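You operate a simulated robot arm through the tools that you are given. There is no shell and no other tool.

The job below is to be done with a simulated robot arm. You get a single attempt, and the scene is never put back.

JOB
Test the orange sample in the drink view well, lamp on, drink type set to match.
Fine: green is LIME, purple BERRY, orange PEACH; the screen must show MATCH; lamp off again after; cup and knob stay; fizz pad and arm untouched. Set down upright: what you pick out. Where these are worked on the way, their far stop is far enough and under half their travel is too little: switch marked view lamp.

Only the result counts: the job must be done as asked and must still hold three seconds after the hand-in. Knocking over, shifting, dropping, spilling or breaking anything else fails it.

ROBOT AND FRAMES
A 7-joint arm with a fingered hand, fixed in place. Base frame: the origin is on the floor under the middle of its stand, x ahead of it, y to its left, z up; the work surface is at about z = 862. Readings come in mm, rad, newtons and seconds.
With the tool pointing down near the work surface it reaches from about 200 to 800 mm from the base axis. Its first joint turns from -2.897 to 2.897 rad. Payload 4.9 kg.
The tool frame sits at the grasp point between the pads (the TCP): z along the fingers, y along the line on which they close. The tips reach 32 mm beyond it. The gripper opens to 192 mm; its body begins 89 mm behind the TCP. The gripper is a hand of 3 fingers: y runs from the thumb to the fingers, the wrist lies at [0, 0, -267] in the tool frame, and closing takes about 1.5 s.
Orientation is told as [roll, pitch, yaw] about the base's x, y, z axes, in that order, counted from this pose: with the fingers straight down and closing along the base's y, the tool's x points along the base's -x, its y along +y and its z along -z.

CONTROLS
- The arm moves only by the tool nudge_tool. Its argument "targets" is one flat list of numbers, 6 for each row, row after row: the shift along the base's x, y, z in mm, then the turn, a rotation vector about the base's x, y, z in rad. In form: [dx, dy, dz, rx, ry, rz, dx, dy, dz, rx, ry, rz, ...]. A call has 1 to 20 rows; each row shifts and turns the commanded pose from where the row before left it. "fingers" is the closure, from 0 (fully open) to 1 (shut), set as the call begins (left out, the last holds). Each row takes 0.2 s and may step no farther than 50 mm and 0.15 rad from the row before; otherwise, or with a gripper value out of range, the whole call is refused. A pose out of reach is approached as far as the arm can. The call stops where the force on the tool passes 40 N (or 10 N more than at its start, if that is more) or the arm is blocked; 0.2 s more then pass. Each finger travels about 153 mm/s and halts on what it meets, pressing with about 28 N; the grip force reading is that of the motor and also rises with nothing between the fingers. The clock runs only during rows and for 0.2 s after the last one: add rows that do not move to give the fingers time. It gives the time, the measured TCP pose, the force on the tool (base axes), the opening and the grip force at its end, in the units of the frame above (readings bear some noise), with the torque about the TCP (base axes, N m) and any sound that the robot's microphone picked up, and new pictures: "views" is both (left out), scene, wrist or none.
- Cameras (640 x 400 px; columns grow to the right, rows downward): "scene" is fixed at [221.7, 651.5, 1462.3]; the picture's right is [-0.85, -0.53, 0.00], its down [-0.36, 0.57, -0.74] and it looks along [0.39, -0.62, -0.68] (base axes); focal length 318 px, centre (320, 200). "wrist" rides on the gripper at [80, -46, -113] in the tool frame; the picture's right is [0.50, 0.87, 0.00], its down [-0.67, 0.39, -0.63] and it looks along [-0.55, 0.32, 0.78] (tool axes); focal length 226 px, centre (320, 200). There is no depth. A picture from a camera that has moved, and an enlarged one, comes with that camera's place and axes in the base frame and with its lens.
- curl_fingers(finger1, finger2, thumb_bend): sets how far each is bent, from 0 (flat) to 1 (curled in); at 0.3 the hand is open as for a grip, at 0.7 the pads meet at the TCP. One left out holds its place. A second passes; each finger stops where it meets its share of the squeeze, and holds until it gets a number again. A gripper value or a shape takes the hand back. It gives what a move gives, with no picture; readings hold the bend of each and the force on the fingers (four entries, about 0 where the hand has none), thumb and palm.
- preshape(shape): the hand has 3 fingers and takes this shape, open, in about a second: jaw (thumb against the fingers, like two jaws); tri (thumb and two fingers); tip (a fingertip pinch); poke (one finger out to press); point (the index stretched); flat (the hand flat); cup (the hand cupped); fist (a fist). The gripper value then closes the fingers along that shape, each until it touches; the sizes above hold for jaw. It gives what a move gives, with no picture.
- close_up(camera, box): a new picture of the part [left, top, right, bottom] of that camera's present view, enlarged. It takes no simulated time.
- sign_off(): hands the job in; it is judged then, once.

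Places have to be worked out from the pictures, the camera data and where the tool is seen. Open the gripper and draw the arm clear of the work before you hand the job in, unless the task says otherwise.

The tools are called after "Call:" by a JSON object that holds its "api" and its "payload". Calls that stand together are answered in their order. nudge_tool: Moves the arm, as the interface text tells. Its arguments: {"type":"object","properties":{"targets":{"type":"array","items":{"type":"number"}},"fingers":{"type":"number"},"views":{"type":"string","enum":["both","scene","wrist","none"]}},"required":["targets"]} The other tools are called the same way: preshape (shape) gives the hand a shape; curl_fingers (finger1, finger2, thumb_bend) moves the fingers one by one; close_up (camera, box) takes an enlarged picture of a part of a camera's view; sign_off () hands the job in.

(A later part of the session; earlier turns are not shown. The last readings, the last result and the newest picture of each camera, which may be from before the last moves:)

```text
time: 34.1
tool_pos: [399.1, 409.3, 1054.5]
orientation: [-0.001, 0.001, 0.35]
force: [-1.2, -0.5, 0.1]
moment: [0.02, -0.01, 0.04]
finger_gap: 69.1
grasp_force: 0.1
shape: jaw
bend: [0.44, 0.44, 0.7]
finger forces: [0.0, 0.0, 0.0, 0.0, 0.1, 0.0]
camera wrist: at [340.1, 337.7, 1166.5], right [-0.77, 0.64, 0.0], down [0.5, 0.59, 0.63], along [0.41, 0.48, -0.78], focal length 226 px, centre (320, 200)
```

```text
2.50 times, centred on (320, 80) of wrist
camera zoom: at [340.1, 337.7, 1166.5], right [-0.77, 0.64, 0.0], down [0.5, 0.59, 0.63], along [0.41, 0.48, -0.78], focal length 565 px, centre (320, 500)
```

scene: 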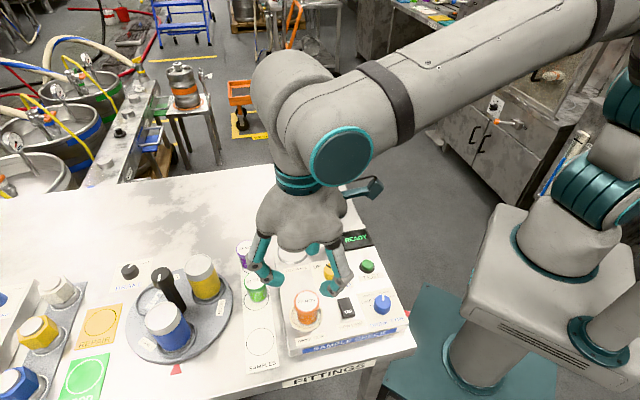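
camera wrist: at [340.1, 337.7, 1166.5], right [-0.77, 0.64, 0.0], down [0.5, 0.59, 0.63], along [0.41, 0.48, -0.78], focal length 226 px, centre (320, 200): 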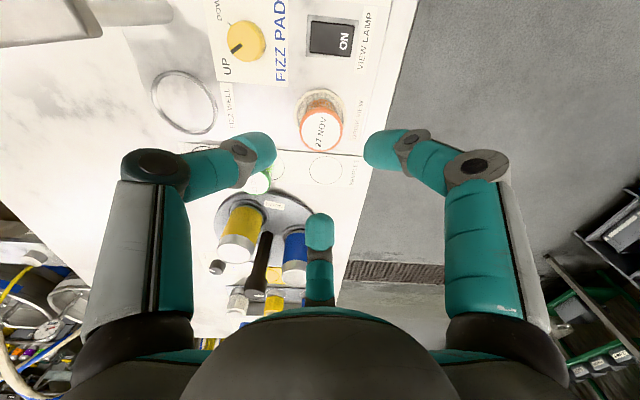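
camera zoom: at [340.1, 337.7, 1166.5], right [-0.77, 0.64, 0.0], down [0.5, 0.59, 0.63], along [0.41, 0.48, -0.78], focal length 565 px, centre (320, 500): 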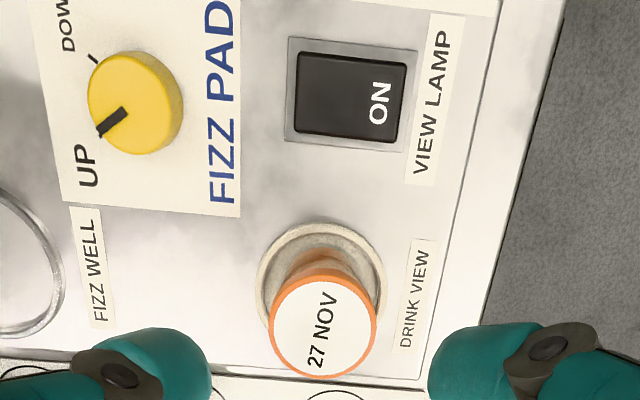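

The cup sits in the well, the knob still shows PEACH. The rocker's plate centre is about (343.6, 359), with its ON end about 14 mm toward (−x,+y); I move above it while turning to yaw ≈ −0.8 so no finger hangs over the cup.

Call:
{"api": "nudge_tool", "payload": {"targets": [-8.3, -5.1, 0, 0, 0, -0.144, -8.3, -5.1, 0, 0, 0, -0.144, -8.3, -5.1, 0, 0, 0, -0.144, -8.3, -5.1, 0, 0, 0, -0.144, -8.3, -5.1, 0, 0, 0, -0.144, -8.3, -5.1, 0, 0, 0, -0.144, -8.3, -5.1, 0, 0, 0, -0.144, -8.3, -5.1, 0, 0, 0, -0.144], "views": "none"}}

Call:
{"api": "preshape", "payload": {"shape": "poke"}}

Call:
{"api": "nudge_tool", "payload": {"targets": [0, 0, 0, 0, 0, 0, 0, 0, 0, 0, 0, 0], "views": "both"}}

Call:
{"api": "close_up", "payload": {"camera": "wrist", "box": [200, 80, 440, 230]}}

Call:
{"api": "close_up", "payload": {"camera": "scene", "box": [280, 190, 440, 310]}}

```text
time: 35.9
tool_pos: [331.0, 369.2, 1053.6]
orientation: [0.001, -0.001, -0.802]
force: [-0.9, -0.1, 0.3]
moment: [-0.03, 0.01, 0.03]
finger_gap: 68.9
grasp_force: 0.1
shape: jaw
bend: [0.44, 0.44, 0.7]
finger forces: [0.0, 0.0, 0.0, 0.0, 0.0, 0.0]
```

```text
time: 36.8
tool_pos: [331.8, 369.1, 1053.9]
orientation: [0.0, 0.0, -0.8]
force: [-0.2, 0.2, 0.7]
moment: [0.01, 0.0, 0.02]
finger_gap: 0.0
grasp_force: 0.1
shape: poke
bend: [1.0, 1.0, 0.91]
finger forces: [0.0, 0.0, 0.0, 0.1, 0.1, 0.0]
```

```text
time: 37.4
tool_pos: [331.8, 368.6, 1055.0]
orientation: [0.0, -0.001, -0.8]
force: [0.1, -0.5, 0.4]
moment: [0.01, 0.0, -0.01]
finger_gap: 0.0
grasp_force: 0.1
shape: poke
bend: [1.0, 1.0, 0.91]
finger forces: [0.1, 0.0, 0.1, 0.0, 0.0, 0.0]
camera wrist: at [243.7, 393.0, 1166.3], right [0.27, 0.96, 0.0], down [0.75, -0.21, 0.63], along [0.61, -0.17, -0.78], focal length 226 px, centre (320, 200)
```

scene: 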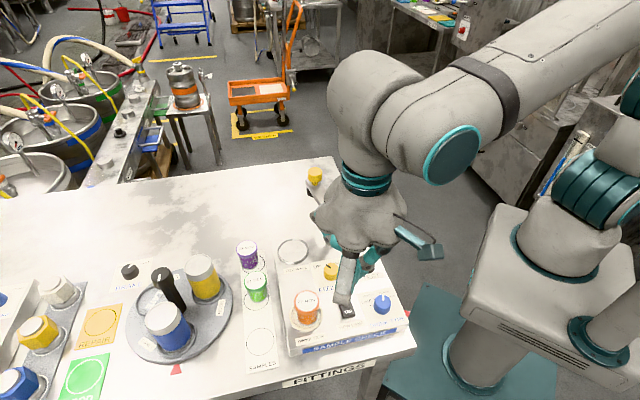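
wrist: 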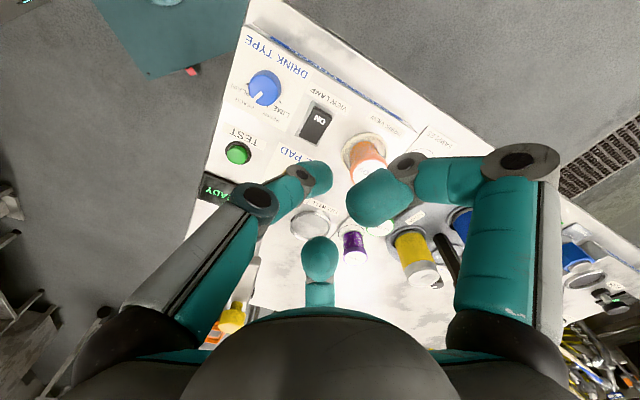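

```text
2.67 times, centred on (320, 155) of wrist
camera zoom: at [243.7, 393.0, 1166.3], right [0.27, 0.96, 0.0], down [0.75, -0.21, 0.63], along [0.61, -0.17, -0.78], focal length 603 px, centre (320, 320)
```

zoom: 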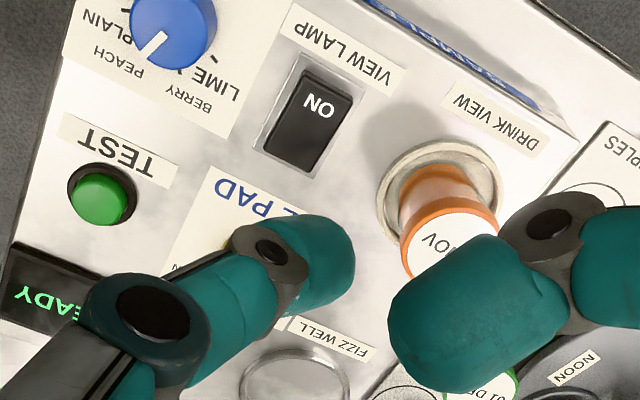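

```text
3.33 times, centred on (360, 250) of scene
camera zoom: at [221.7, 651.5, 1462.3], right [-0.85, -0.53, 0.0], down [-0.36, 0.57, -0.74], along [0.39, -0.62, -0.68], focal length 1060 px, centre (187, 33)
```

zoom: 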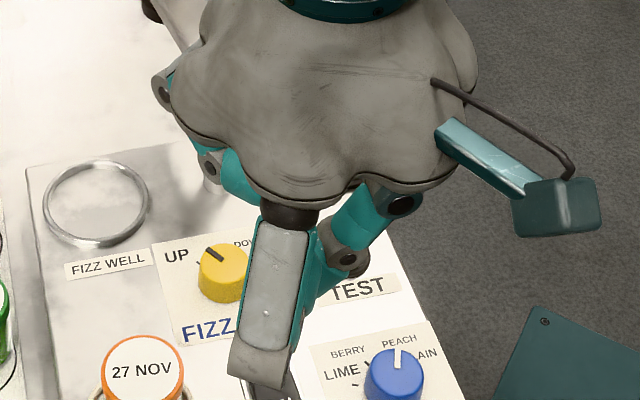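

In "poke" the thumb tip ends near tool (0, +8, +31) but lies rather flat. I'll see whether "point" gives a cleaner probe.

Call:
{"api": "preshape", "payload": {"shape": "point"}}

Call:
{"api": "nudge_tool", "payload": {"targets": [0, 0, 0, 0, 0, 0, 0, 0, 0, 0, 0, 0], "views": "both"}}

Call:
{"api": "close_up", "payload": {"camera": "scene", "box": [280, 190, 440, 310]}}

```text
time: 38.3
tool_pos: [330.6, 368.4, 1053.5]
orientation: [-0.001, 0.0, -0.801]
force: [0.1, -0.1, 0.1]
moment: [-0.05, 0.0, 0.01]
finger_gap: 184.4
grasp_force: 0.0
shape: point
bend: [0.7, 1.0, 0.78]
finger forces: [0.0, 0.1, 0.0, 0.0, 0.0, 0.1]
```

```text
time: 38.9
tool_pos: [332.0, 368.8, 1053.5]
orientation: [-0.001, -0.001, -0.802]
force: [0.3, 0.4, 0.0]
moment: [0.03, 0.02, -0.03]
finger_gap: 184.6
grasp_force: 0.1
shape: point
bend: [0.7, 1.0, 0.78]
finger forces: [0.0, 0.1, 0.0, 0.0, 0.0, 0.1]
camera wrist: at [243.8, 393.0, 1166.3], right [0.27, 0.96, 0.0], down [0.75, -0.21, 0.63], along [0.61, -0.17, -0.78], focal length 226 px, centre (320, 200)
```

scene: 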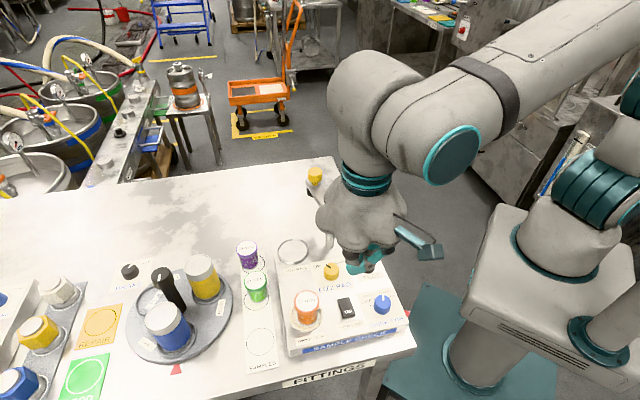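
wrist: 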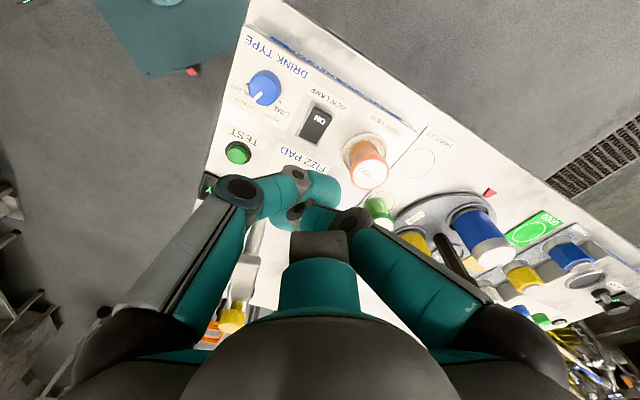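

```text
3.33 times, centred on (360, 250) of scene
camera zoom: at [221.7, 651.5, 1462.3], right [-0.85, -0.53, 0.0], down [-0.36, 0.57, -0.74], along [0.39, -0.62, -0.68], focal length 1060 px, centre (187, 33)
```

zoom: 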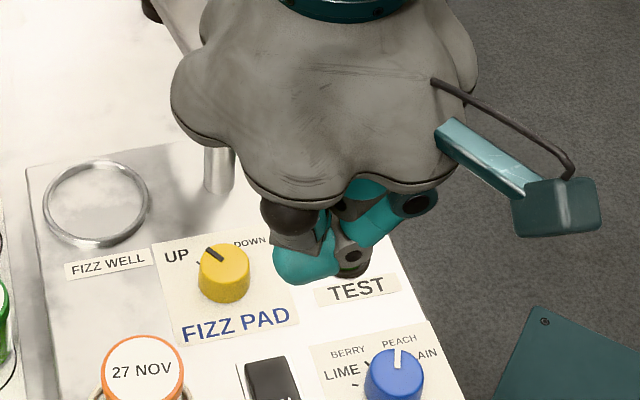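

"point" overlaps thumb and finger, which is no better. I go back to "poke" and straighten the thumb a bit (bend 0.65) for a steeper tip.

Call:
{"api": "preshape", "payload": {"shape": "poke"}}

Call:
{"api": "curl_fingers", "payload": {"finger1": 1.0, "finger2": 1.0, "thumb_bend": 0.62}}

Call:
{"api": "nudge_tool", "payload": {"targets": [0, 0, 0, 0, 0, 0, 0, 0, 0, 0, 0, 0], "views": "both"}}

Call:
{"api": "close_up", "payload": {"camera": "wrist", "box": [200, 80, 440, 230]}}

Call:
{"api": "close_up", "payload": {"camera": "scene", "box": [280, 190, 440, 310]}}

```text
time: 39.8
tool_pos: [332.6, 368.3, 1053.8]
orientation: [0.0, -0.001, -0.801]
force: [0.0, 0.3, -0.5]
moment: [-0.01, -0.01, 0.02]
finger_gap: 0.0
grasp_force: 0.0
shape: poke
bend: [1.0, 1.0, 0.91]
finger forces: [0.0, 0.0, 0.1, 0.0, 0.0, 0.0]
```

```text
time: 40.8
tool_pos: [331.6, 368.3, 1055.0]
orientation: [-0.001, 0.0, -0.802]
force: [-0.4, -0.4, -0.1]
moment: [-0.03, 0.02, 0.01]
finger_gap: 33.2
grasp_force: 0.1
shape: fingers
bend: [0.98, 0.98, 0.62]
finger forces: [0.1, 0.0, 0.0, 0.0, 0.0, 0.0]
```

```text
time: 41.4
tool_pos: [332.2, 367.9, 1055.1]
orientation: [0.0, -0.001, -0.8]
force: [0.7, 0.7, 0.5]
moment: [-0.03, 0.01, 0.03]
finger_gap: 32.9
grasp_force: 0.0
shape: fingers
bend: [0.98, 0.98, 0.62]
finger forces: [0.0, 0.1, 0.1, 0.1, 0.0, 0.0]
camera wrist: at [243.8, 393.0, 1166.3], right [0.27, 0.96, 0.0], down [0.75, -0.21, 0.63], along [0.61, -0.17, -0.78], focal length 226 px, centre (320, 200)
```

scene: 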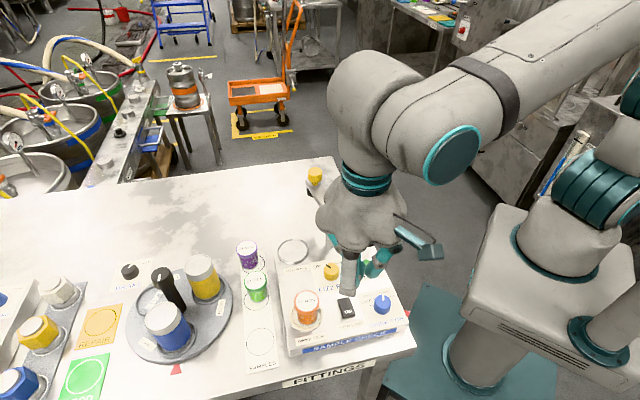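
wrist: 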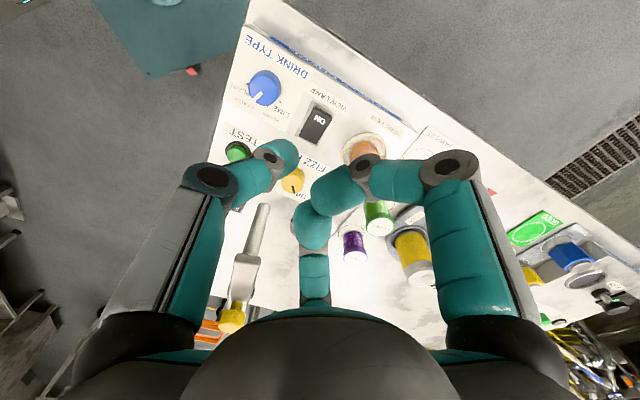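

```text
2.67 times, centred on (320, 155) of wrist
camera zoom: at [243.8, 393.0, 1166.3], right [0.27, 0.96, 0.0], down [0.75, -0.21, 0.63], along [0.61, -0.17, -0.78], focal length 603 px, centre (320, 320)
```

zoom: 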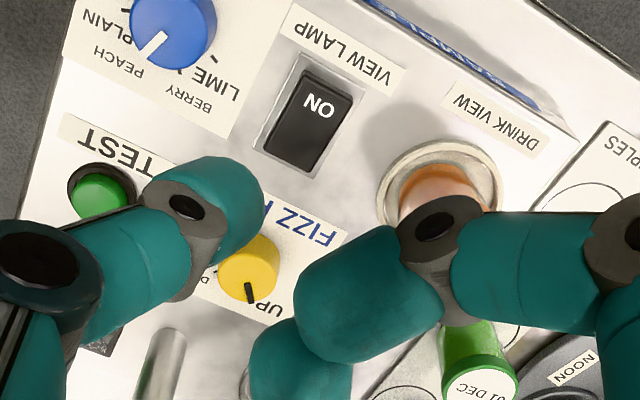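

```text
3.33 times, centred on (360, 250) of scene
camera zoom: at [221.7, 651.5, 1462.3], right [-0.85, -0.53, 0.0], down [-0.36, 0.57, -0.74], along [0.39, -0.62, -0.68], focal length 1060 px, centre (187, 33)
```

zoom: 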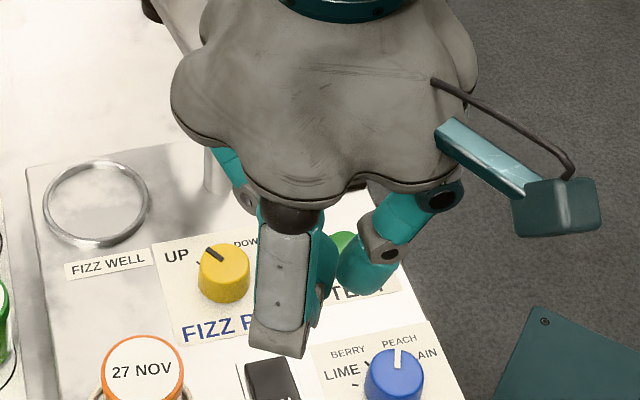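

The curl command moved the fingers lower too. I restore "poke" and change only the thumb this time.

Call:
{"api": "preshape", "payload": {"shape": "poke"}}

Call:
{"api": "curl_fingers", "payload": {"thumb_bend": 0.7}}

Call:
{"api": "nudge_tool", "payload": {"targets": [0, 0, 0, 0, 0, 0, 0, 0, 0, 0, 0, 0], "views": "both"}}

Call:
{"api": "close_up", "payload": {"camera": "wrist", "box": [200, 80, 440, 230]}}

Call:
{"api": "close_up", "payload": {"camera": "scene", "box": [280, 190, 440, 310]}}

```text
time: 42.3
tool_pos: [332.4, 367.5, 1054.0]
orientation: [0.001, -0.001, -0.801]
force: [-0.8, -0.2, 0.5]
moment: [-0.01, -0.02, 0.01]
finger_gap: 0.0
grasp_force: 0.1
shape: poke
bend: [1.0, 1.0, 0.91]
finger forces: [0.0, 0.0, 0.0, 0.0, 0.1, 0.1]
```

```text
time: 43.3
tool_pos: [331.0, 368.2, 1053.8]
orientation: [0.0, -0.002, -0.802]
force: [0.8, -0.3, 0.0]
moment: [0.03, -0.01, -0.02]
finger_gap: 42.7
grasp_force: 0.1
shape: fingers
bend: [1.0, 1.0, 0.7]
finger forces: [0.0, 0.0, 0.1, 0.1, 0.0, 0.1]
```

```text
time: 43.9
tool_pos: [331.6, 368.8, 1054.2]
orientation: [-0.001, 0.001, -0.802]
force: [0.0, 0.3, 0.2]
moment: [0.01, 0.0, 0.0]
finger_gap: 42.9
grasp_force: 0.0
shape: fingers
bend: [1.0, 1.0, 0.7]
finger forces: [0.0, 0.1, 0.0, 0.0, 0.0, 0.1]
camera wrist: at [243.8, 393.0, 1166.3], right [0.27, 0.96, 0.0], down [0.75, -0.21, 0.63], along [0.61, -0.17, -0.78], focal length 226 px, centre (320, 200)
```

scene: 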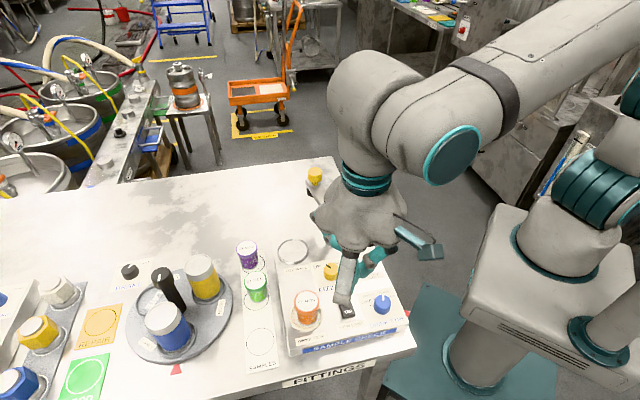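
wrist: 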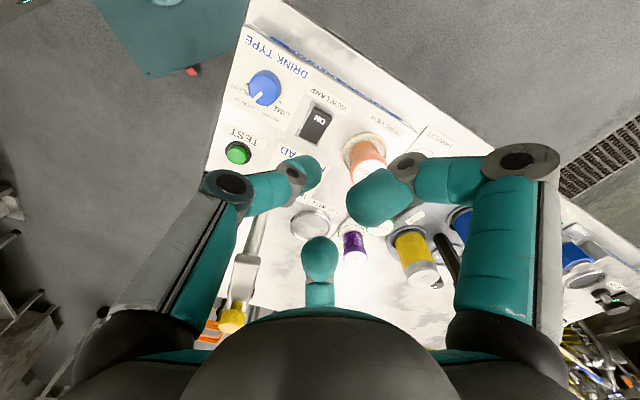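

```text
2.67 times, centred on (320, 155) of wrist
camera zoom: at [243.8, 393.0, 1166.3], right [0.27, 0.96, 0.0], down [0.75, -0.21, 0.63], along [0.61, -0.17, -0.78], focal length 603 px, centre (320, 320)
```

zoom: 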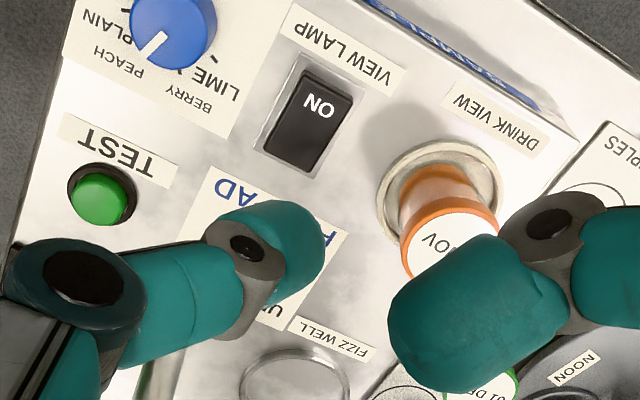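

```text
3.33 times, centred on (360, 250) of scene
camera zoom: at [221.7, 651.5, 1462.3], right [-0.85, -0.53, 0.0], down [-0.36, 0.57, -0.74], along [0.39, -0.62, -0.68], focal length 1060 px, centre (187, 33)
```

zoom: 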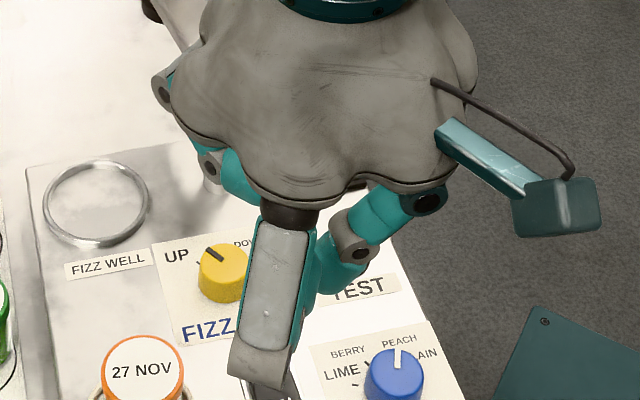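

Thumb-only adjustment works: thumb tip near tool (0, −3, ~+33), the folded fingers about 35 mm above the TCP. I shift so the tip lies over the rocker's ON end and descend to about 950 for a look.

Call:
{"api": "nudge_tool", "payload": {"targets": [3.9, 4.1, -10, 0, 0, 0, 0, 0, -30, 0, 0, 0, 0, 0, -30, 0, 0, 0, 0, 0, -30, 0, 0, 0, 0, 0, 0, 0, 0, 0], "views": "both"}}

Call:
{"api": "close_up", "payload": {"camera": "wrist", "box": [200, 80, 440, 230]}}

Call:
{"api": "close_up", "payload": {"camera": "scene", "box": [280, 230, 440, 350]}}

```text
time: 45.1
tool_pos: [337.4, 375.0, 952.7]
orientation: [0.001, -0.001, -0.801]
force: [-0.4, 0.2, 0.4]
moment: [0.01, -0.02, 0.01]
finger_gap: 43.3
grasp_force: 0.0
shape: fingers
bend: [1.0, 1.0, 0.7]
finger forces: [0.0, 0.0, 0.0, 0.1, 0.1, 0.1]
camera wrist: at [248.2, 399.4, 1064.9], right [0.27, 0.96, 0.0], down [0.75, -0.21, 0.63], along [0.61, -0.17, -0.78], focal length 226 px, centre (320, 200)
```

scene: 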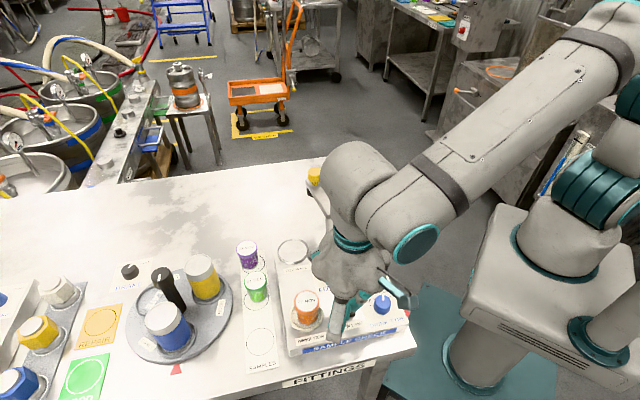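
wrist: 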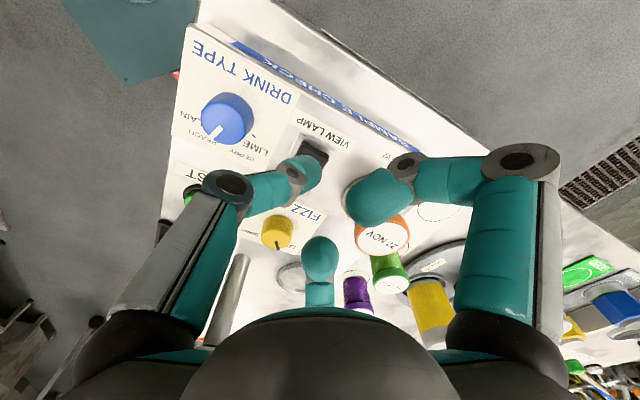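

```text
2.67 times, centred on (320, 155) of wrist
camera zoom: at [248.2, 399.4, 1064.9], right [0.27, 0.96, 0.0], down [0.75, -0.21, 0.63], along [0.61, -0.17, -0.78], focal length 603 px, centre (320, 320)
```

zoom: 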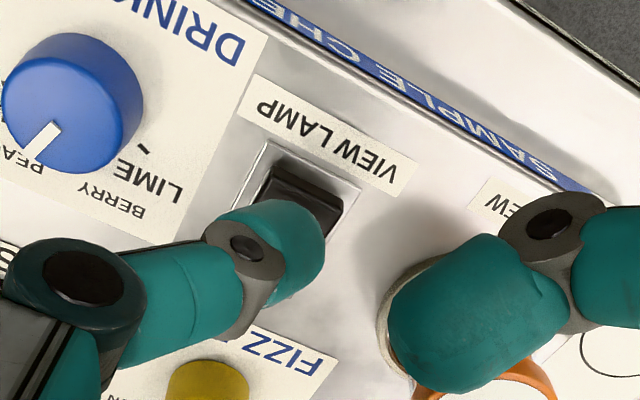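

```text
3.33 times, centred on (360, 290) of scene
camera zoom: at [221.7, 651.5, 1462.3], right [-0.85, -0.53, 0.0], down [-0.36, 0.57, -0.74], along [0.39, -0.62, -0.68], focal length 1060 px, centre (187, -100)
```

zoom: 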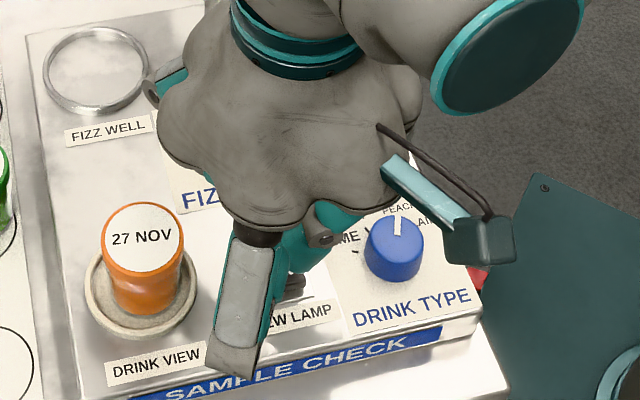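

The thumb tip should be over the ON end, about 15 mm from the rocker's centre. I descend in small steps, watching for contact force.

Call:
{"api": "nudge_tool", "payload": {"targets": [0, 0, -4, 0, 0, 0, 0, 0, -4, 0, 0, 0], "views": "none"}}

Call:
{"api": "nudge_tool", "payload": {"targets": [0, 0, -2, 0, 0, 0, 0, 0, 0, 0, 0, 0], "views": "none"}}

Call:
{"api": "nudge_tool", "payload": {"targets": [0, 0, -2, 0, 0, 0, 0, 0, 0, 0, 0, 0], "views": "none"}}

```text
time: 45.7
tool_pos: [336.3, 373.7, 946.4]
orientation: [-0.002, 0.001, -0.801]
force: [0.3, -0.3, -0.6]
moment: [0.01, 0.01, -0.02]
finger_gap: 43.2
grasp_force: 0.1
shape: fingers
bend: [1.0, 1.0, 0.7]
finger forces: [0.0, 0.1, 0.0, 0.0, 0.1, 0.1]
```

```text
time: 46.3
tool_pos: [337.3, 374.1, 944.6]
orientation: [-0.002, 0.002, -0.8]
force: [0.1, 1.0, 0.2]
moment: [0.01, 0.0, 0.0]
finger_gap: 43.2
grasp_force: 0.0
shape: fingers
bend: [1.0, 1.0, 0.7]
finger forces: [0.0, 0.0, 0.0, 0.0, 0.0, 0.0]
```

```text
time: 46.9
tool_pos: [335.7, 372.6, 942.9]
orientation: [-0.001, 0.001, -0.803]
force: [-0.3, -0.2, 0.5]
moment: [-0.03, -0.02, -0.01]
finger_gap: 43.0
grasp_force: 0.1
shape: fingers
bend: [1.0, 1.0, 0.7]
finger forces: [0.1, 0.0, 0.0, 0.0, 0.1, 0.0]
```

No contact yet at z≈942; I check the view and continue down by 2 mm steps.

Call:
{"api": "nudge_tool", "payload": {"targets": [0, 0, -2, 0, 0, 0, 0, 0, 0, 0, 0, 0], "views": "none"}}

Call:
{"api": "nudge_tool", "payload": {"targets": [0, 0, -2, 0, 0, 0, 0, 0, 0, 0, 0, 0], "views": "both"}}

Call:
{"api": "close_up", "payload": {"camera": "wrist", "box": [240, 100, 400, 220]}}

Call:
{"api": "close_up", "payload": {"camera": "scene", "box": [280, 230, 440, 350]}}

```text
time: 47.5
tool_pos: [335.6, 373.6, 940.7]
orientation: [0.001, 0.0, -0.801]
force: [0.0, 0.4, -1.0]
moment: [0.0, 0.0, -0.02]
finger_gap: 42.8
grasp_force: 0.0
shape: fingers
bend: [1.0, 1.0, 0.7]
finger forces: [0.0, 0.0, 0.0, 0.0, 0.1, 0.0]
```

```text
time: 48.1
tool_pos: [336.1, 371.7, 939.6]
orientation: [-0.001, -0.002, -0.8]
force: [0.7, -0.4, -1.1]
moment: [0.01, 0.03, -0.02]
finger_gap: 43.0
grasp_force: 0.1
shape: fingers
bend: [1.0, 1.0, 0.7]
finger forces: [0.0, 0.1, 0.0, 0.0, 0.1, 0.0]
camera wrist: at [248.4, 397.6, 1051.8], right [0.27, 0.96, 0.0], down [0.75, -0.21, 0.63], along [0.61, -0.17, -0.78], focal length 226 px, centre (320, 200)
```

scene: 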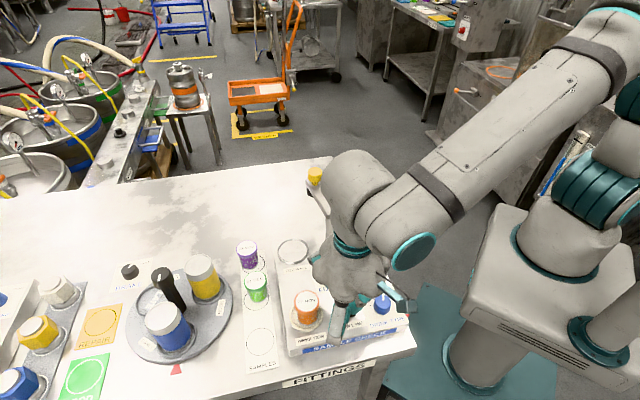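
wrist: 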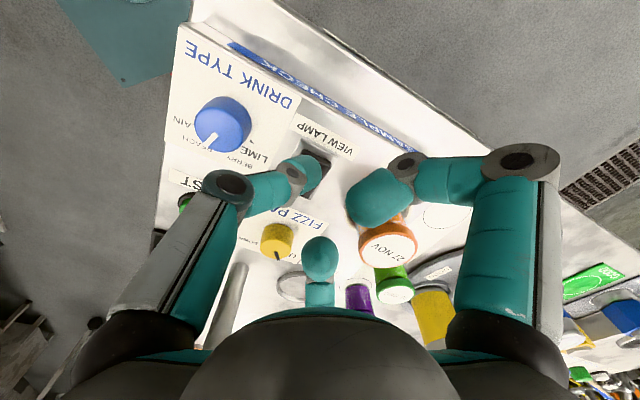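

```text
3.33 times, centred on (320, 160) of wrist
camera zoom: at [248.4, 397.6, 1051.8], right [0.27, 0.96, 0.0], down [0.75, -0.21, 0.63], along [0.61, -0.17, -0.78], focal length 754 px, centre (320, 333)
```

zoom: 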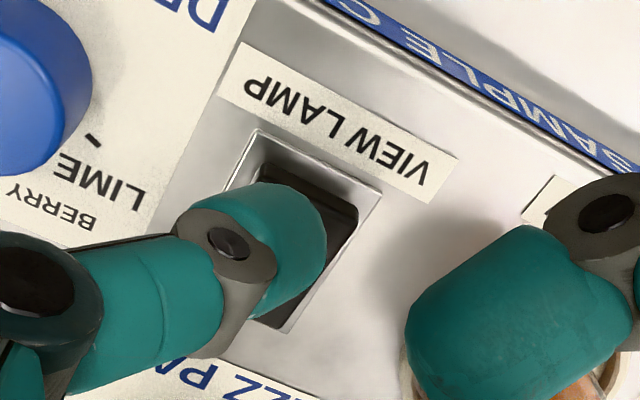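

```text
3.33 times, centred on (360, 290) of scene
camera zoom: at [221.7, 651.5, 1462.3], right [-0.85, -0.53, 0.0], down [-0.36, 0.57, -0.74], along [0.39, -0.62, -0.68], focal length 1060 px, centre (187, -100)
```

zoom: 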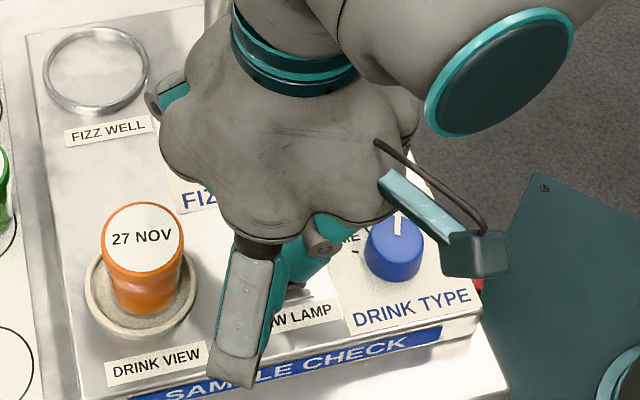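

The thumb is over the ON half of the rocker and not yet touching. I continue down in 2 mm steps.

Call:
{"api": "nudge_tool", "payload": {"targets": [0, 0, -2, 0, 0, 0, 0, 0, 0, 0, 0, 0], "views": "none"}}

Call:
{"api": "nudge_tool", "payload": {"targets": [0, 0, -2, 0, 0, 0, 0, 0, 0, 0, 0, 0], "views": "none"}}

Call:
{"api": "nudge_tool", "payload": {"targets": [0, 0, -1.5, 0, 0, 0, 0, 0, 0, 0, 0, 0], "views": "none"}}

```text
time: 48.7
tool_pos: [335.0, 374.5, 936.4]
orientation: [0.0, 0.001, -0.801]
force: [-0.2, 1.2, 0.1]
moment: [0.01, -0.05, 0.01]
finger_gap: 43.0
grasp_force: 0.1
shape: fingers
bend: [1.0, 1.0, 0.7]
finger forces: [0.0, 0.0, 0.0, 0.0, 0.0, 0.0]
```

```text
time: 49.3
tool_pos: [336.0, 372.5, 935.6]
orientation: [0.001, 0.001, -0.801]
force: [-0.2, 0.1, 0.3]
moment: [-0.01, 0.02, -0.01]
finger_gap: 42.9
grasp_force: 0.6
shape: fingers
bend: [1.0, 1.0, 0.7]
finger forces: [0.1, 0.0, 0.0, 0.1, 1.2, 0.0]
```

```text
time: 49.9
tool_pos: [336.7, 373.5, 933.8]
orientation: [0.002, 0.0, -0.802]
force: [-0.3, -0.2, 0.2]
moment: [0.0, 0.03, 0.02]
finger_gap: 43.3
grasp_force: 0.7
shape: fingers
bend: [1.0, 1.0, 0.7]
finger forces: [0.0, 0.0, 0.0, 0.0, 0.4, 0.1]
```

The thumb shows first light contact (≈1 N) around z≈935. I press further, step by step.

Call:
{"api": "nudge_tool", "payload": {"targets": [0, 0, -1.5, 0, 0, 0, 0, 0, 0, 0, 0, 0], "views": "none"}}

Call:
{"api": "nudge_tool", "payload": {"targets": [0, 0, -1.5, 0, 0, 0, 0, 0, 0, 0, 0, 0], "views": "both"}}

Call:
{"api": "close_up", "payload": {"camera": "wrist", "box": [240, 100, 400, 220]}}

Call:
{"api": "close_up", "payload": {"camera": "scene", "box": [280, 230, 440, 350]}}

```text
time: 50.5
tool_pos: [337.6, 374.3, 932.5]
orientation: [0.0, 0.0, -0.8]
force: [-0.3, -0.2, 0.7]
moment: [-0.05, 0.02, 0.01]
finger_gap: 42.9
grasp_force: 0.6
shape: fingers
bend: [1.0, 1.0, 0.7]
finger forces: [0.0, 0.0, 0.0, 0.1, 0.4, 0.0]
```

```text
time: 51.1
tool_pos: [336.7, 373.3, 931.8]
orientation: [0.001, 0.0, -0.8]
force: [-2.5, -2.4, 11.9]
moment: [-0.23, 0.17, -0.04]
finger_gap: 41.9
grasp_force: 6.2
shape: fingers
bend: [1.0, 1.0, 0.7]
finger forces: [0.0, 0.1, 0.0, 0.0, 12.0, 0.0]
camera wrist: at [248.7, 398.3, 1043.7], right [0.27, 0.96, 0.0], down [0.75, -0.21, 0.63], along [0.61, -0.17, -0.78], focal length 226 px, centre (320, 200)
```

scene: 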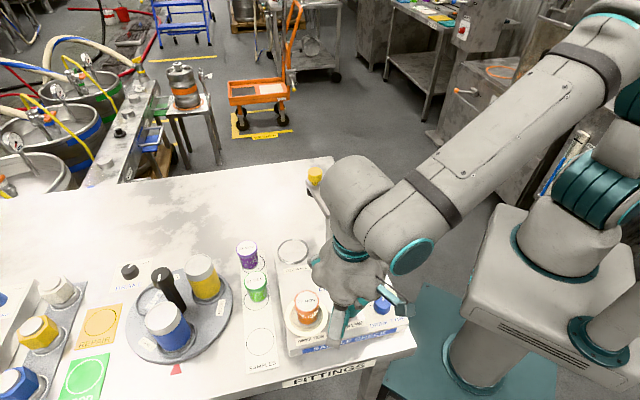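
wrist: 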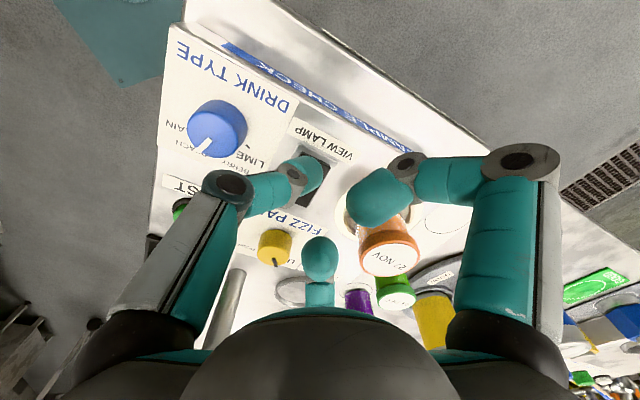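

```text
3.33 times, centred on (320, 160) of wrist
camera zoom: at [248.7, 398.3, 1043.7], right [0.27, 0.96, 0.0], down [0.75, -0.21, 0.63], along [0.61, -0.17, -0.78], focal length 754 px, centre (320, 333)
```

zoom: 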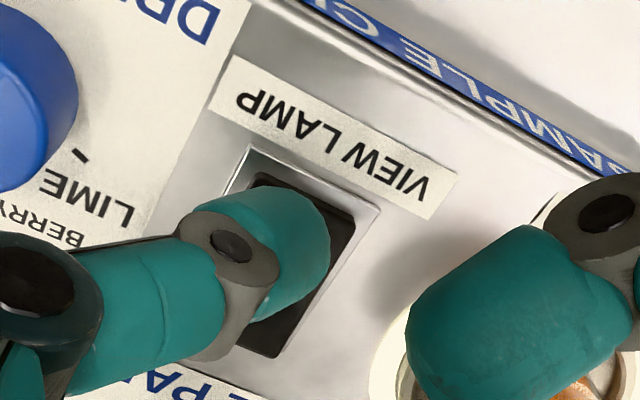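

```text
3.33 times, centred on (360, 290) of scene
camera zoom: at [221.7, 651.5, 1462.3], right [-0.85, -0.53, 0.0], down [-0.36, 0.57, -0.74], along [0.39, -0.62, -0.68], focal length 1060 px, centre (187, -100)
```

zoom: 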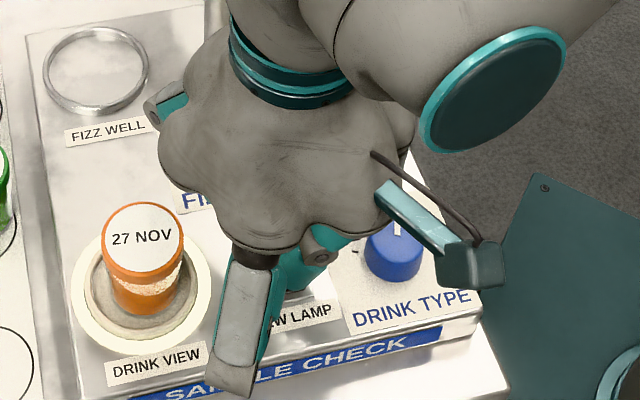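

The thumb force jumped to 12 N and the well's ring now glows: the lamp is on and the rocker at its stop. I press 0.4 mm more to be sure, then lift off.

Call:
{"api": "nudge_tool", "payload": {"targets": [0, 0, -0.4, 0, 0, 0, 0, 0, 0, 0, 0, 0], "views": "none"}}

Call:
{"api": "nudge_tool", "payload": {"targets": [0, 0, 5, 0, 0, 0, 0, 0, 15, 0, 0, 0, 0, 0, 30, 0, 0, 0, 0, 0, 30, 0, 0, 0, 0, 0, 30, 0, 0, 0], "views": "both"}}

Call:
{"api": "close_up", "payload": {"camera": "wrist", "box": [200, 60, 440, 210]}}

Call:
{"api": "close_up", "payload": {"camera": "scene", "box": [270, 240, 430, 340]}}

```text
time: 51.7
tool_pos: [336.5, 373.0, 931.1]
orientation: [0.002, 0.0, -0.801]
force: [-6.2, -2.5, 17.1]
moment: [-0.26, 0.22, -0.07]
finger_gap: 41.4
grasp_force: 8.8
shape: fingers
bend: [1.0, 1.0, 0.7]
finger forces: [0.0, 0.0, 0.1, 0.1, 17.3, 0.1]
```

```text
time: 52.9
tool_pos: [339.0, 373.7, 1039.6]
orientation: [-0.002, 0.0, -0.802]
force: [1.1, 0.0, 1.0]
moment: [-0.03, 0.0, 0.0]
finger_gap: 43.0
grasp_force: 0.0
shape: fingers
bend: [1.0, 1.0, 0.7]
finger forces: [0.0, 0.0, 0.1, 0.0, 0.0, 0.0]
camera wrist: at [250.5, 399.3, 1152.9], right [0.27, 0.96, 0.0], down [0.75, -0.21, 0.63], along [0.61, -0.17, -0.78], focal length 226 px, centre (320, 200)
```

scene: 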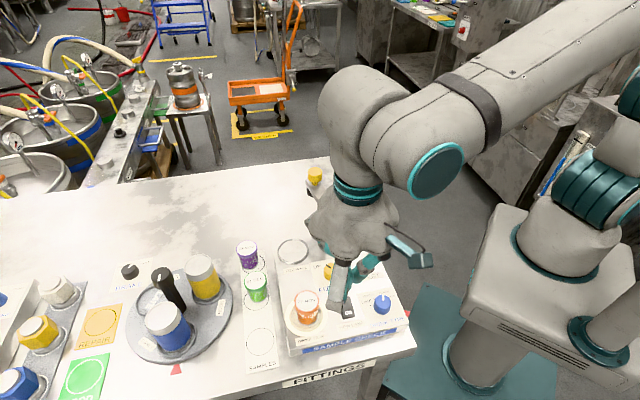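
wrist: 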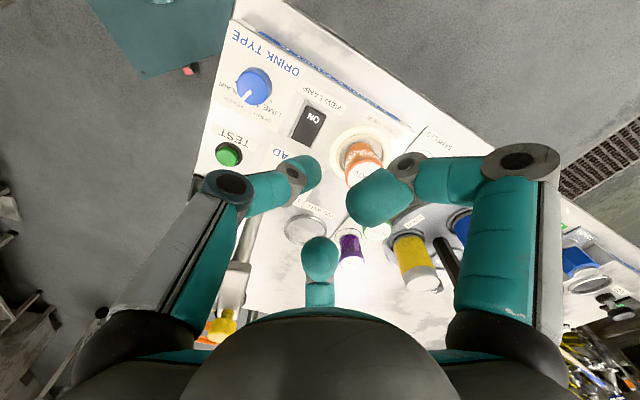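

```text
2.67 times, centred on (320, 135) of wrist
camera zoom: at [250.5, 399.3, 1152.9], right [0.27, 0.96, 0.0], down [0.75, -0.21, 0.63], along [0.61, -0.17, -0.78], focal length 603 px, centre (320, 373)
```

zoom: 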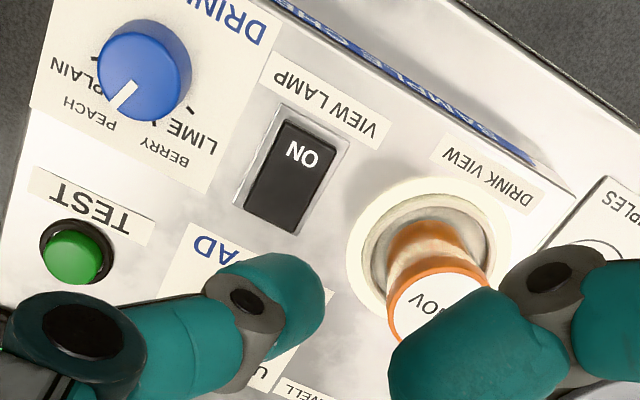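

```text
4.00 times, centred on (350, 290) of scene
camera zoom: at [221.7, 651.5, 1462.3], right [-0.85, -0.53, 0.0], down [-0.36, 0.57, -0.74], along [0.39, -0.62, -0.68], focal length 1272 px, centre (200, -160)
```

zoom: 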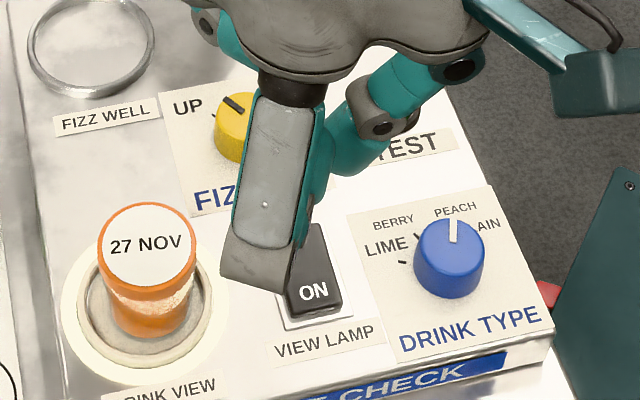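

The lamp glows and the rocker stays latched. TEST triangulates to about (351.5, 249, 897); the lever's near end is ~85 mm from it, so I rise, turn to yaw ≈ +0.44 (finger gap facing the lever) and hover above TEST.

Call:
{"api": "nudge_tool", "payload": {"targets": [1.18, -13.46, 3, 0, 0, 0.1373, 1.18, -13.46, 3, 0, 0, 0.1373, 1.18, -13.46, 3, 0, 0, 0.1373, 1.18, -13.46, 3, 0, 0, 0.1373, 1.18, -13.46, 3, 0, 0, 0.1373, 1.18, -13.46, 3, 0, 0, 0.1373, 1.18, -13.46, 3, 0, 0, 0.1373, 1.18, -13.46, 3, 0, 0, 0.1373, 1.18, -13.46, 3, 0, 0, 0.1373, 0, 0, 0, 0, 0, 0], "views": "both"}}

Call:
{"api": "close_up", "payload": {"camera": "scene", "box": [290, 140, 450, 280]}}

Call:
{"api": "close_up", "payload": {"camera": "wrist", "box": [120, 40, 440, 240]}}

```text
time: 55.1
tool_pos: [345.7, 252.4, 1068.9]
orientation: [0.0, 0.0, 0.436]
force: [-0.3, 0.0, -0.7]
moment: [-0.03, -0.01, 0.02]
finger_gap: 43.0
grasp_force: 0.0
shape: fingers
bend: [1.0, 1.0, 0.7]
finger forces: [0.0, 0.1, 0.0, 0.1, 0.0, 0.0]
camera wrist: at [294.1, 176.6, 1180.6], right [-0.82, 0.57, 0.0], down [0.44, 0.64, 0.63], along [0.36, 0.52, -0.78], focal length 226 px, centre (320, 200)
```

scene: 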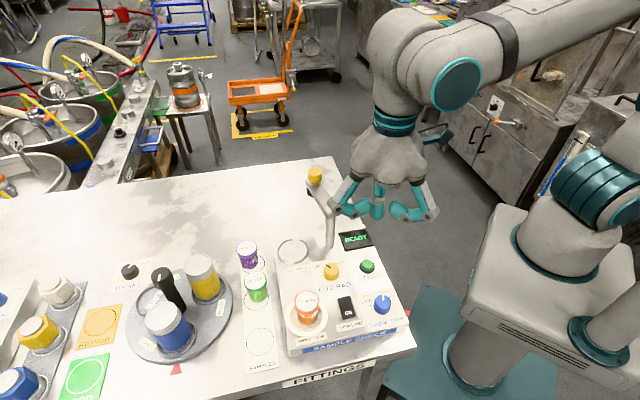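
wrist: 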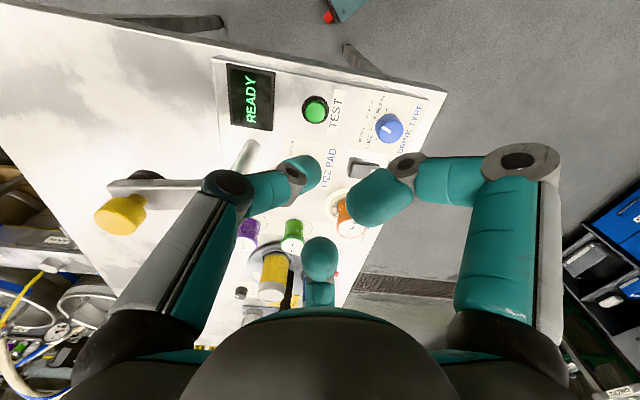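

```text
2.86 times, centred on (370, 210) of scene
camera zoom: at [221.7, 651.5, 1462.3], right [-0.85, -0.53, 0.0], down [-0.36, 0.57, -0.74], along [0.39, -0.62, -0.68], focal length 908 px, centre (177, 171)
```

zoom: 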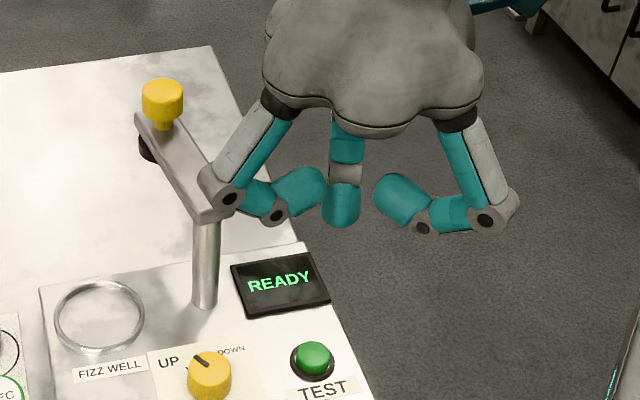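

```text
2.00 times, centred on (280, 140) of wrist
camera zoom: at [294.1, 176.6, 1180.6], right [-0.82, 0.57, 0.0], down [0.44, 0.64, 0.63], along [0.36, 0.52, -0.78], focal length 452 px, centre (400, 320)
```

zoom: 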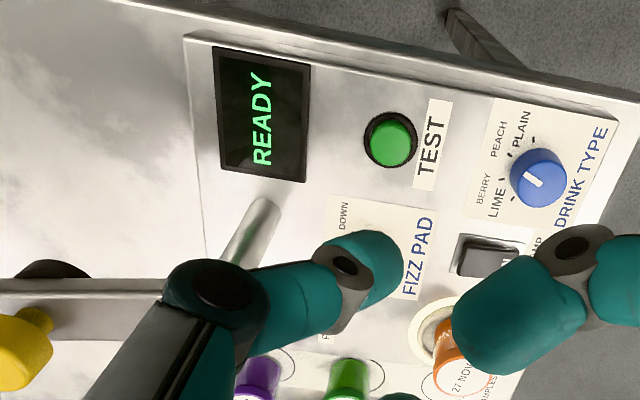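

The poke geometry is clear here: fingers' lowest parts near TCP level, thumb tip ~30 mm below; lever is ≥ 75 mm from TEST. I shift +3 mm in x and descend to ~945 above the button, checking the view.

Call:
{"api": "nudge_tool", "payload": {"targets": [3, 0.5, -20, 0, 0, 0, 0, 0, -25, 0, 0, 0, 0, 0, -25, 0, 0, 0, 0, 0, -20, 0, 0, 0, 0, 0, -15, 0, 0, 0, 0, 0, 0, 0, 0, 0], "views": "both"}}

Call:
{"api": "close_up", "payload": {"camera": "scene", "box": [290, 180, 450, 320]}}

Call:
{"api": "close_up", "payload": {"camera": "wrist", "box": [160, 60, 400, 210]}}

```text
time: 56.5
tool_pos: [350.6, 252.5, 961.0]
orientation: [0.0, 0.0, 0.435]
force: [0.1, -0.4, -0.6]
moment: [0.0, -0.02, -0.01]
finger_gap: 43.1
grasp_force: 0.1
shape: fingers
bend: [1.0, 1.0, 0.7]
finger forces: [0.0, 0.0, 0.0, 0.0, 0.1, 0.1]
camera wrist: at [298.5, 176.5, 1074.3], right [-0.82, 0.58, 0.0], down [0.45, 0.63, 0.63], along [0.36, 0.52, -0.78], focal length 226 px, centre (320, 200)
```

scene: 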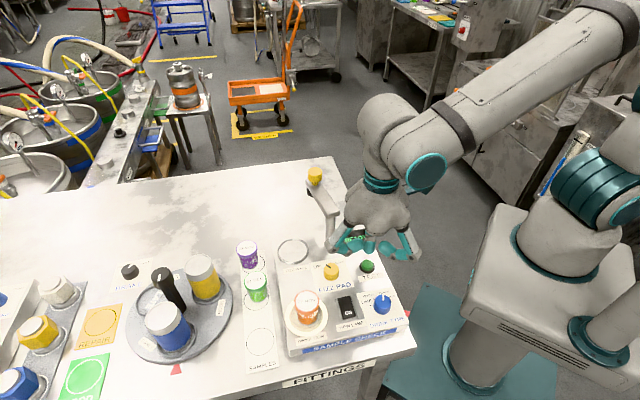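
wrist: 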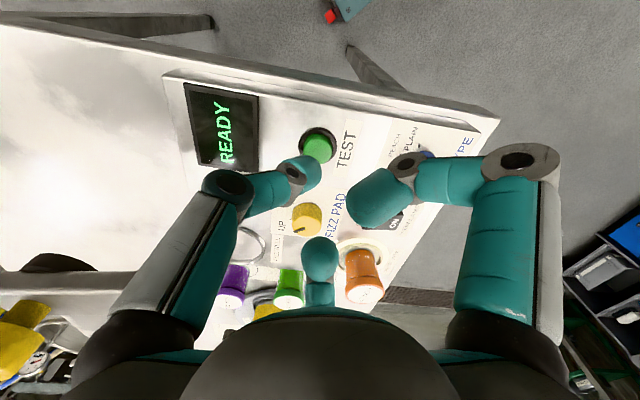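

```text
2.86 times, centred on (370, 250) of scene
camera zoom: at [221.7, 651.5, 1462.3], right [-0.85, -0.53, 0.0], down [-0.36, 0.57, -0.74], along [0.39, -0.62, -0.68], focal length 908 px, centre (177, 57)
```

zoom: 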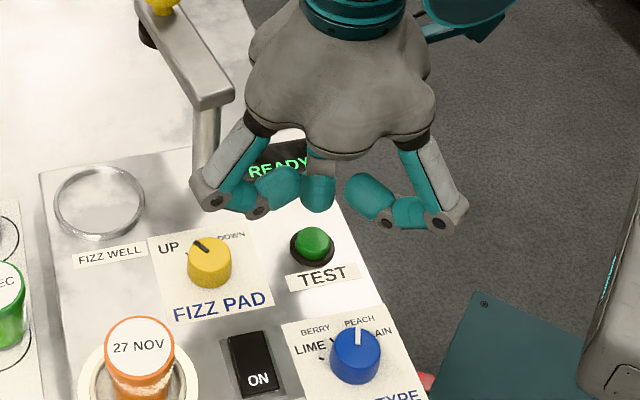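

```text
2.67 times, centred on (280, 135) of wrist
camera zoom: at [298.5, 176.5, 1074.3], right [-0.82, 0.58, 0.0], down [0.45, 0.63, 0.63], along [0.36, 0.52, -0.78], focal length 603 px, centre (427, 373)
```

zoom: 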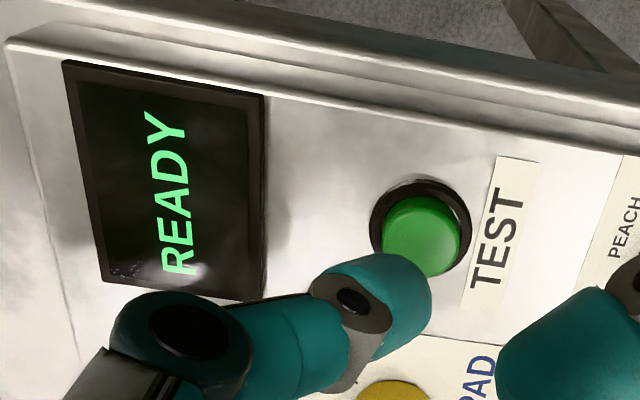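

The thumb is about over the button (tip ≈ (353, 248), button ≈ (351, 248)). I shift −2 mm in x and go down to ~941, then small steps.

Call:
{"api": "nudge_tool", "payload": {"targets": [-2, 0, -10, 0, 0, 0, 0, 0, -10, 0, 0, 0, 0, 0, -4, 0, 0, 0, 0, 0, 0, 0, 0, 0], "views": "both"}}

Call:
{"api": "close_up", "payload": {"camera": "scene", "box": [290, 180, 450, 320]}}

Call:
{"api": "close_up", "payload": {"camera": "wrist", "box": [160, 60, 400, 210]}}

```text
time: 57.5
tool_pos: [348.8, 252.9, 938.9]
orientation: [0.0, 0.0, 0.436]
force: [-0.7, -0.1, 0.1]
moment: [-0.02, 0.0, -0.02]
finger_gap: 42.9
grasp_force: 0.0
shape: fingers
bend: [1.0, 1.0, 0.7]
finger forces: [0.0, 0.1, 0.0, 0.0, 0.0, 0.1]
camera wrist: at [296.0, 176.8, 1050.8], right [-0.82, 0.57, 0.0], down [0.45, 0.63, 0.63], along [0.36, 0.52, -0.78], focal length 226 px, centre (320, 200)
```

scene: 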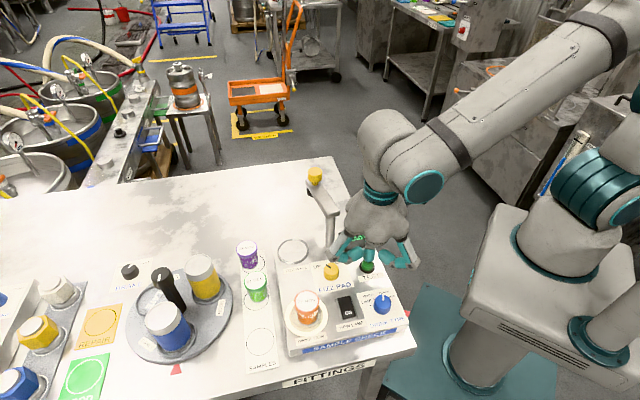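
wrist: 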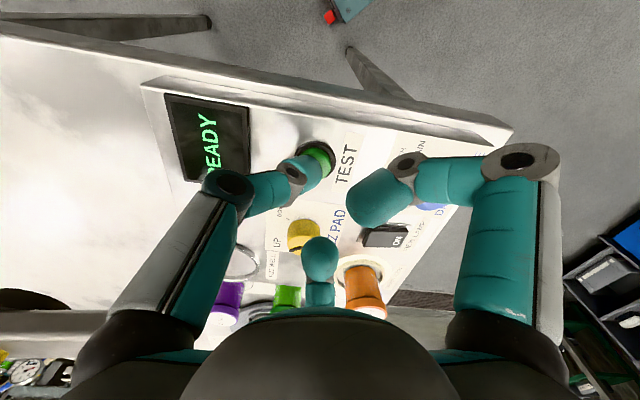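

```text
2.86 times, centred on (370, 250) of scene
camera zoom: at [221.7, 651.5, 1462.3], right [-0.85, -0.53, 0.0], down [-0.36, 0.57, -0.74], along [0.39, -0.62, -0.68], focal length 908 px, centre (177, 57)
```

zoom: 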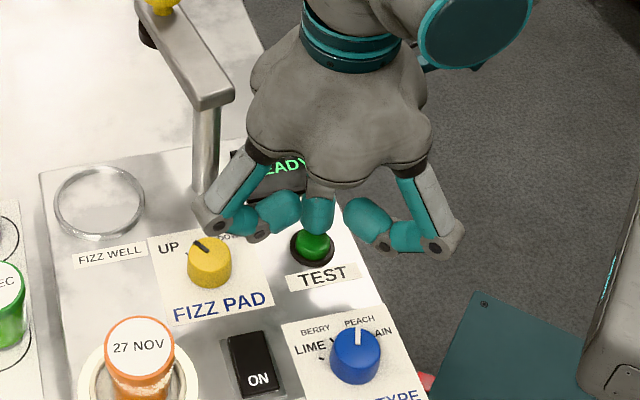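

```text
2.67 times, centred on (280, 135) of wrist
camera zoom: at [296.0, 176.8, 1050.8], right [-0.82, 0.57, 0.0], down [0.45, 0.63, 0.63], along [0.36, 0.52, -0.78], focal length 603 px, centre (427, 373)
```

zoom: 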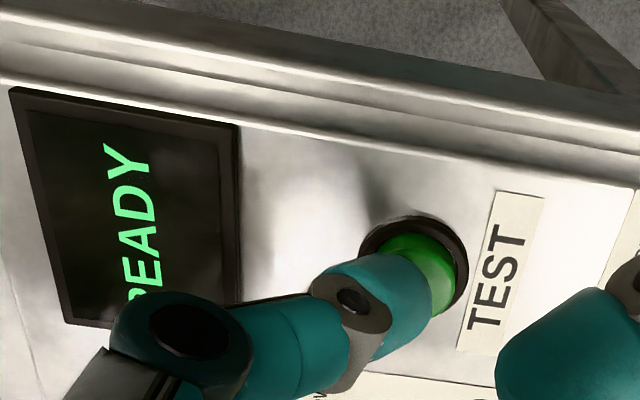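

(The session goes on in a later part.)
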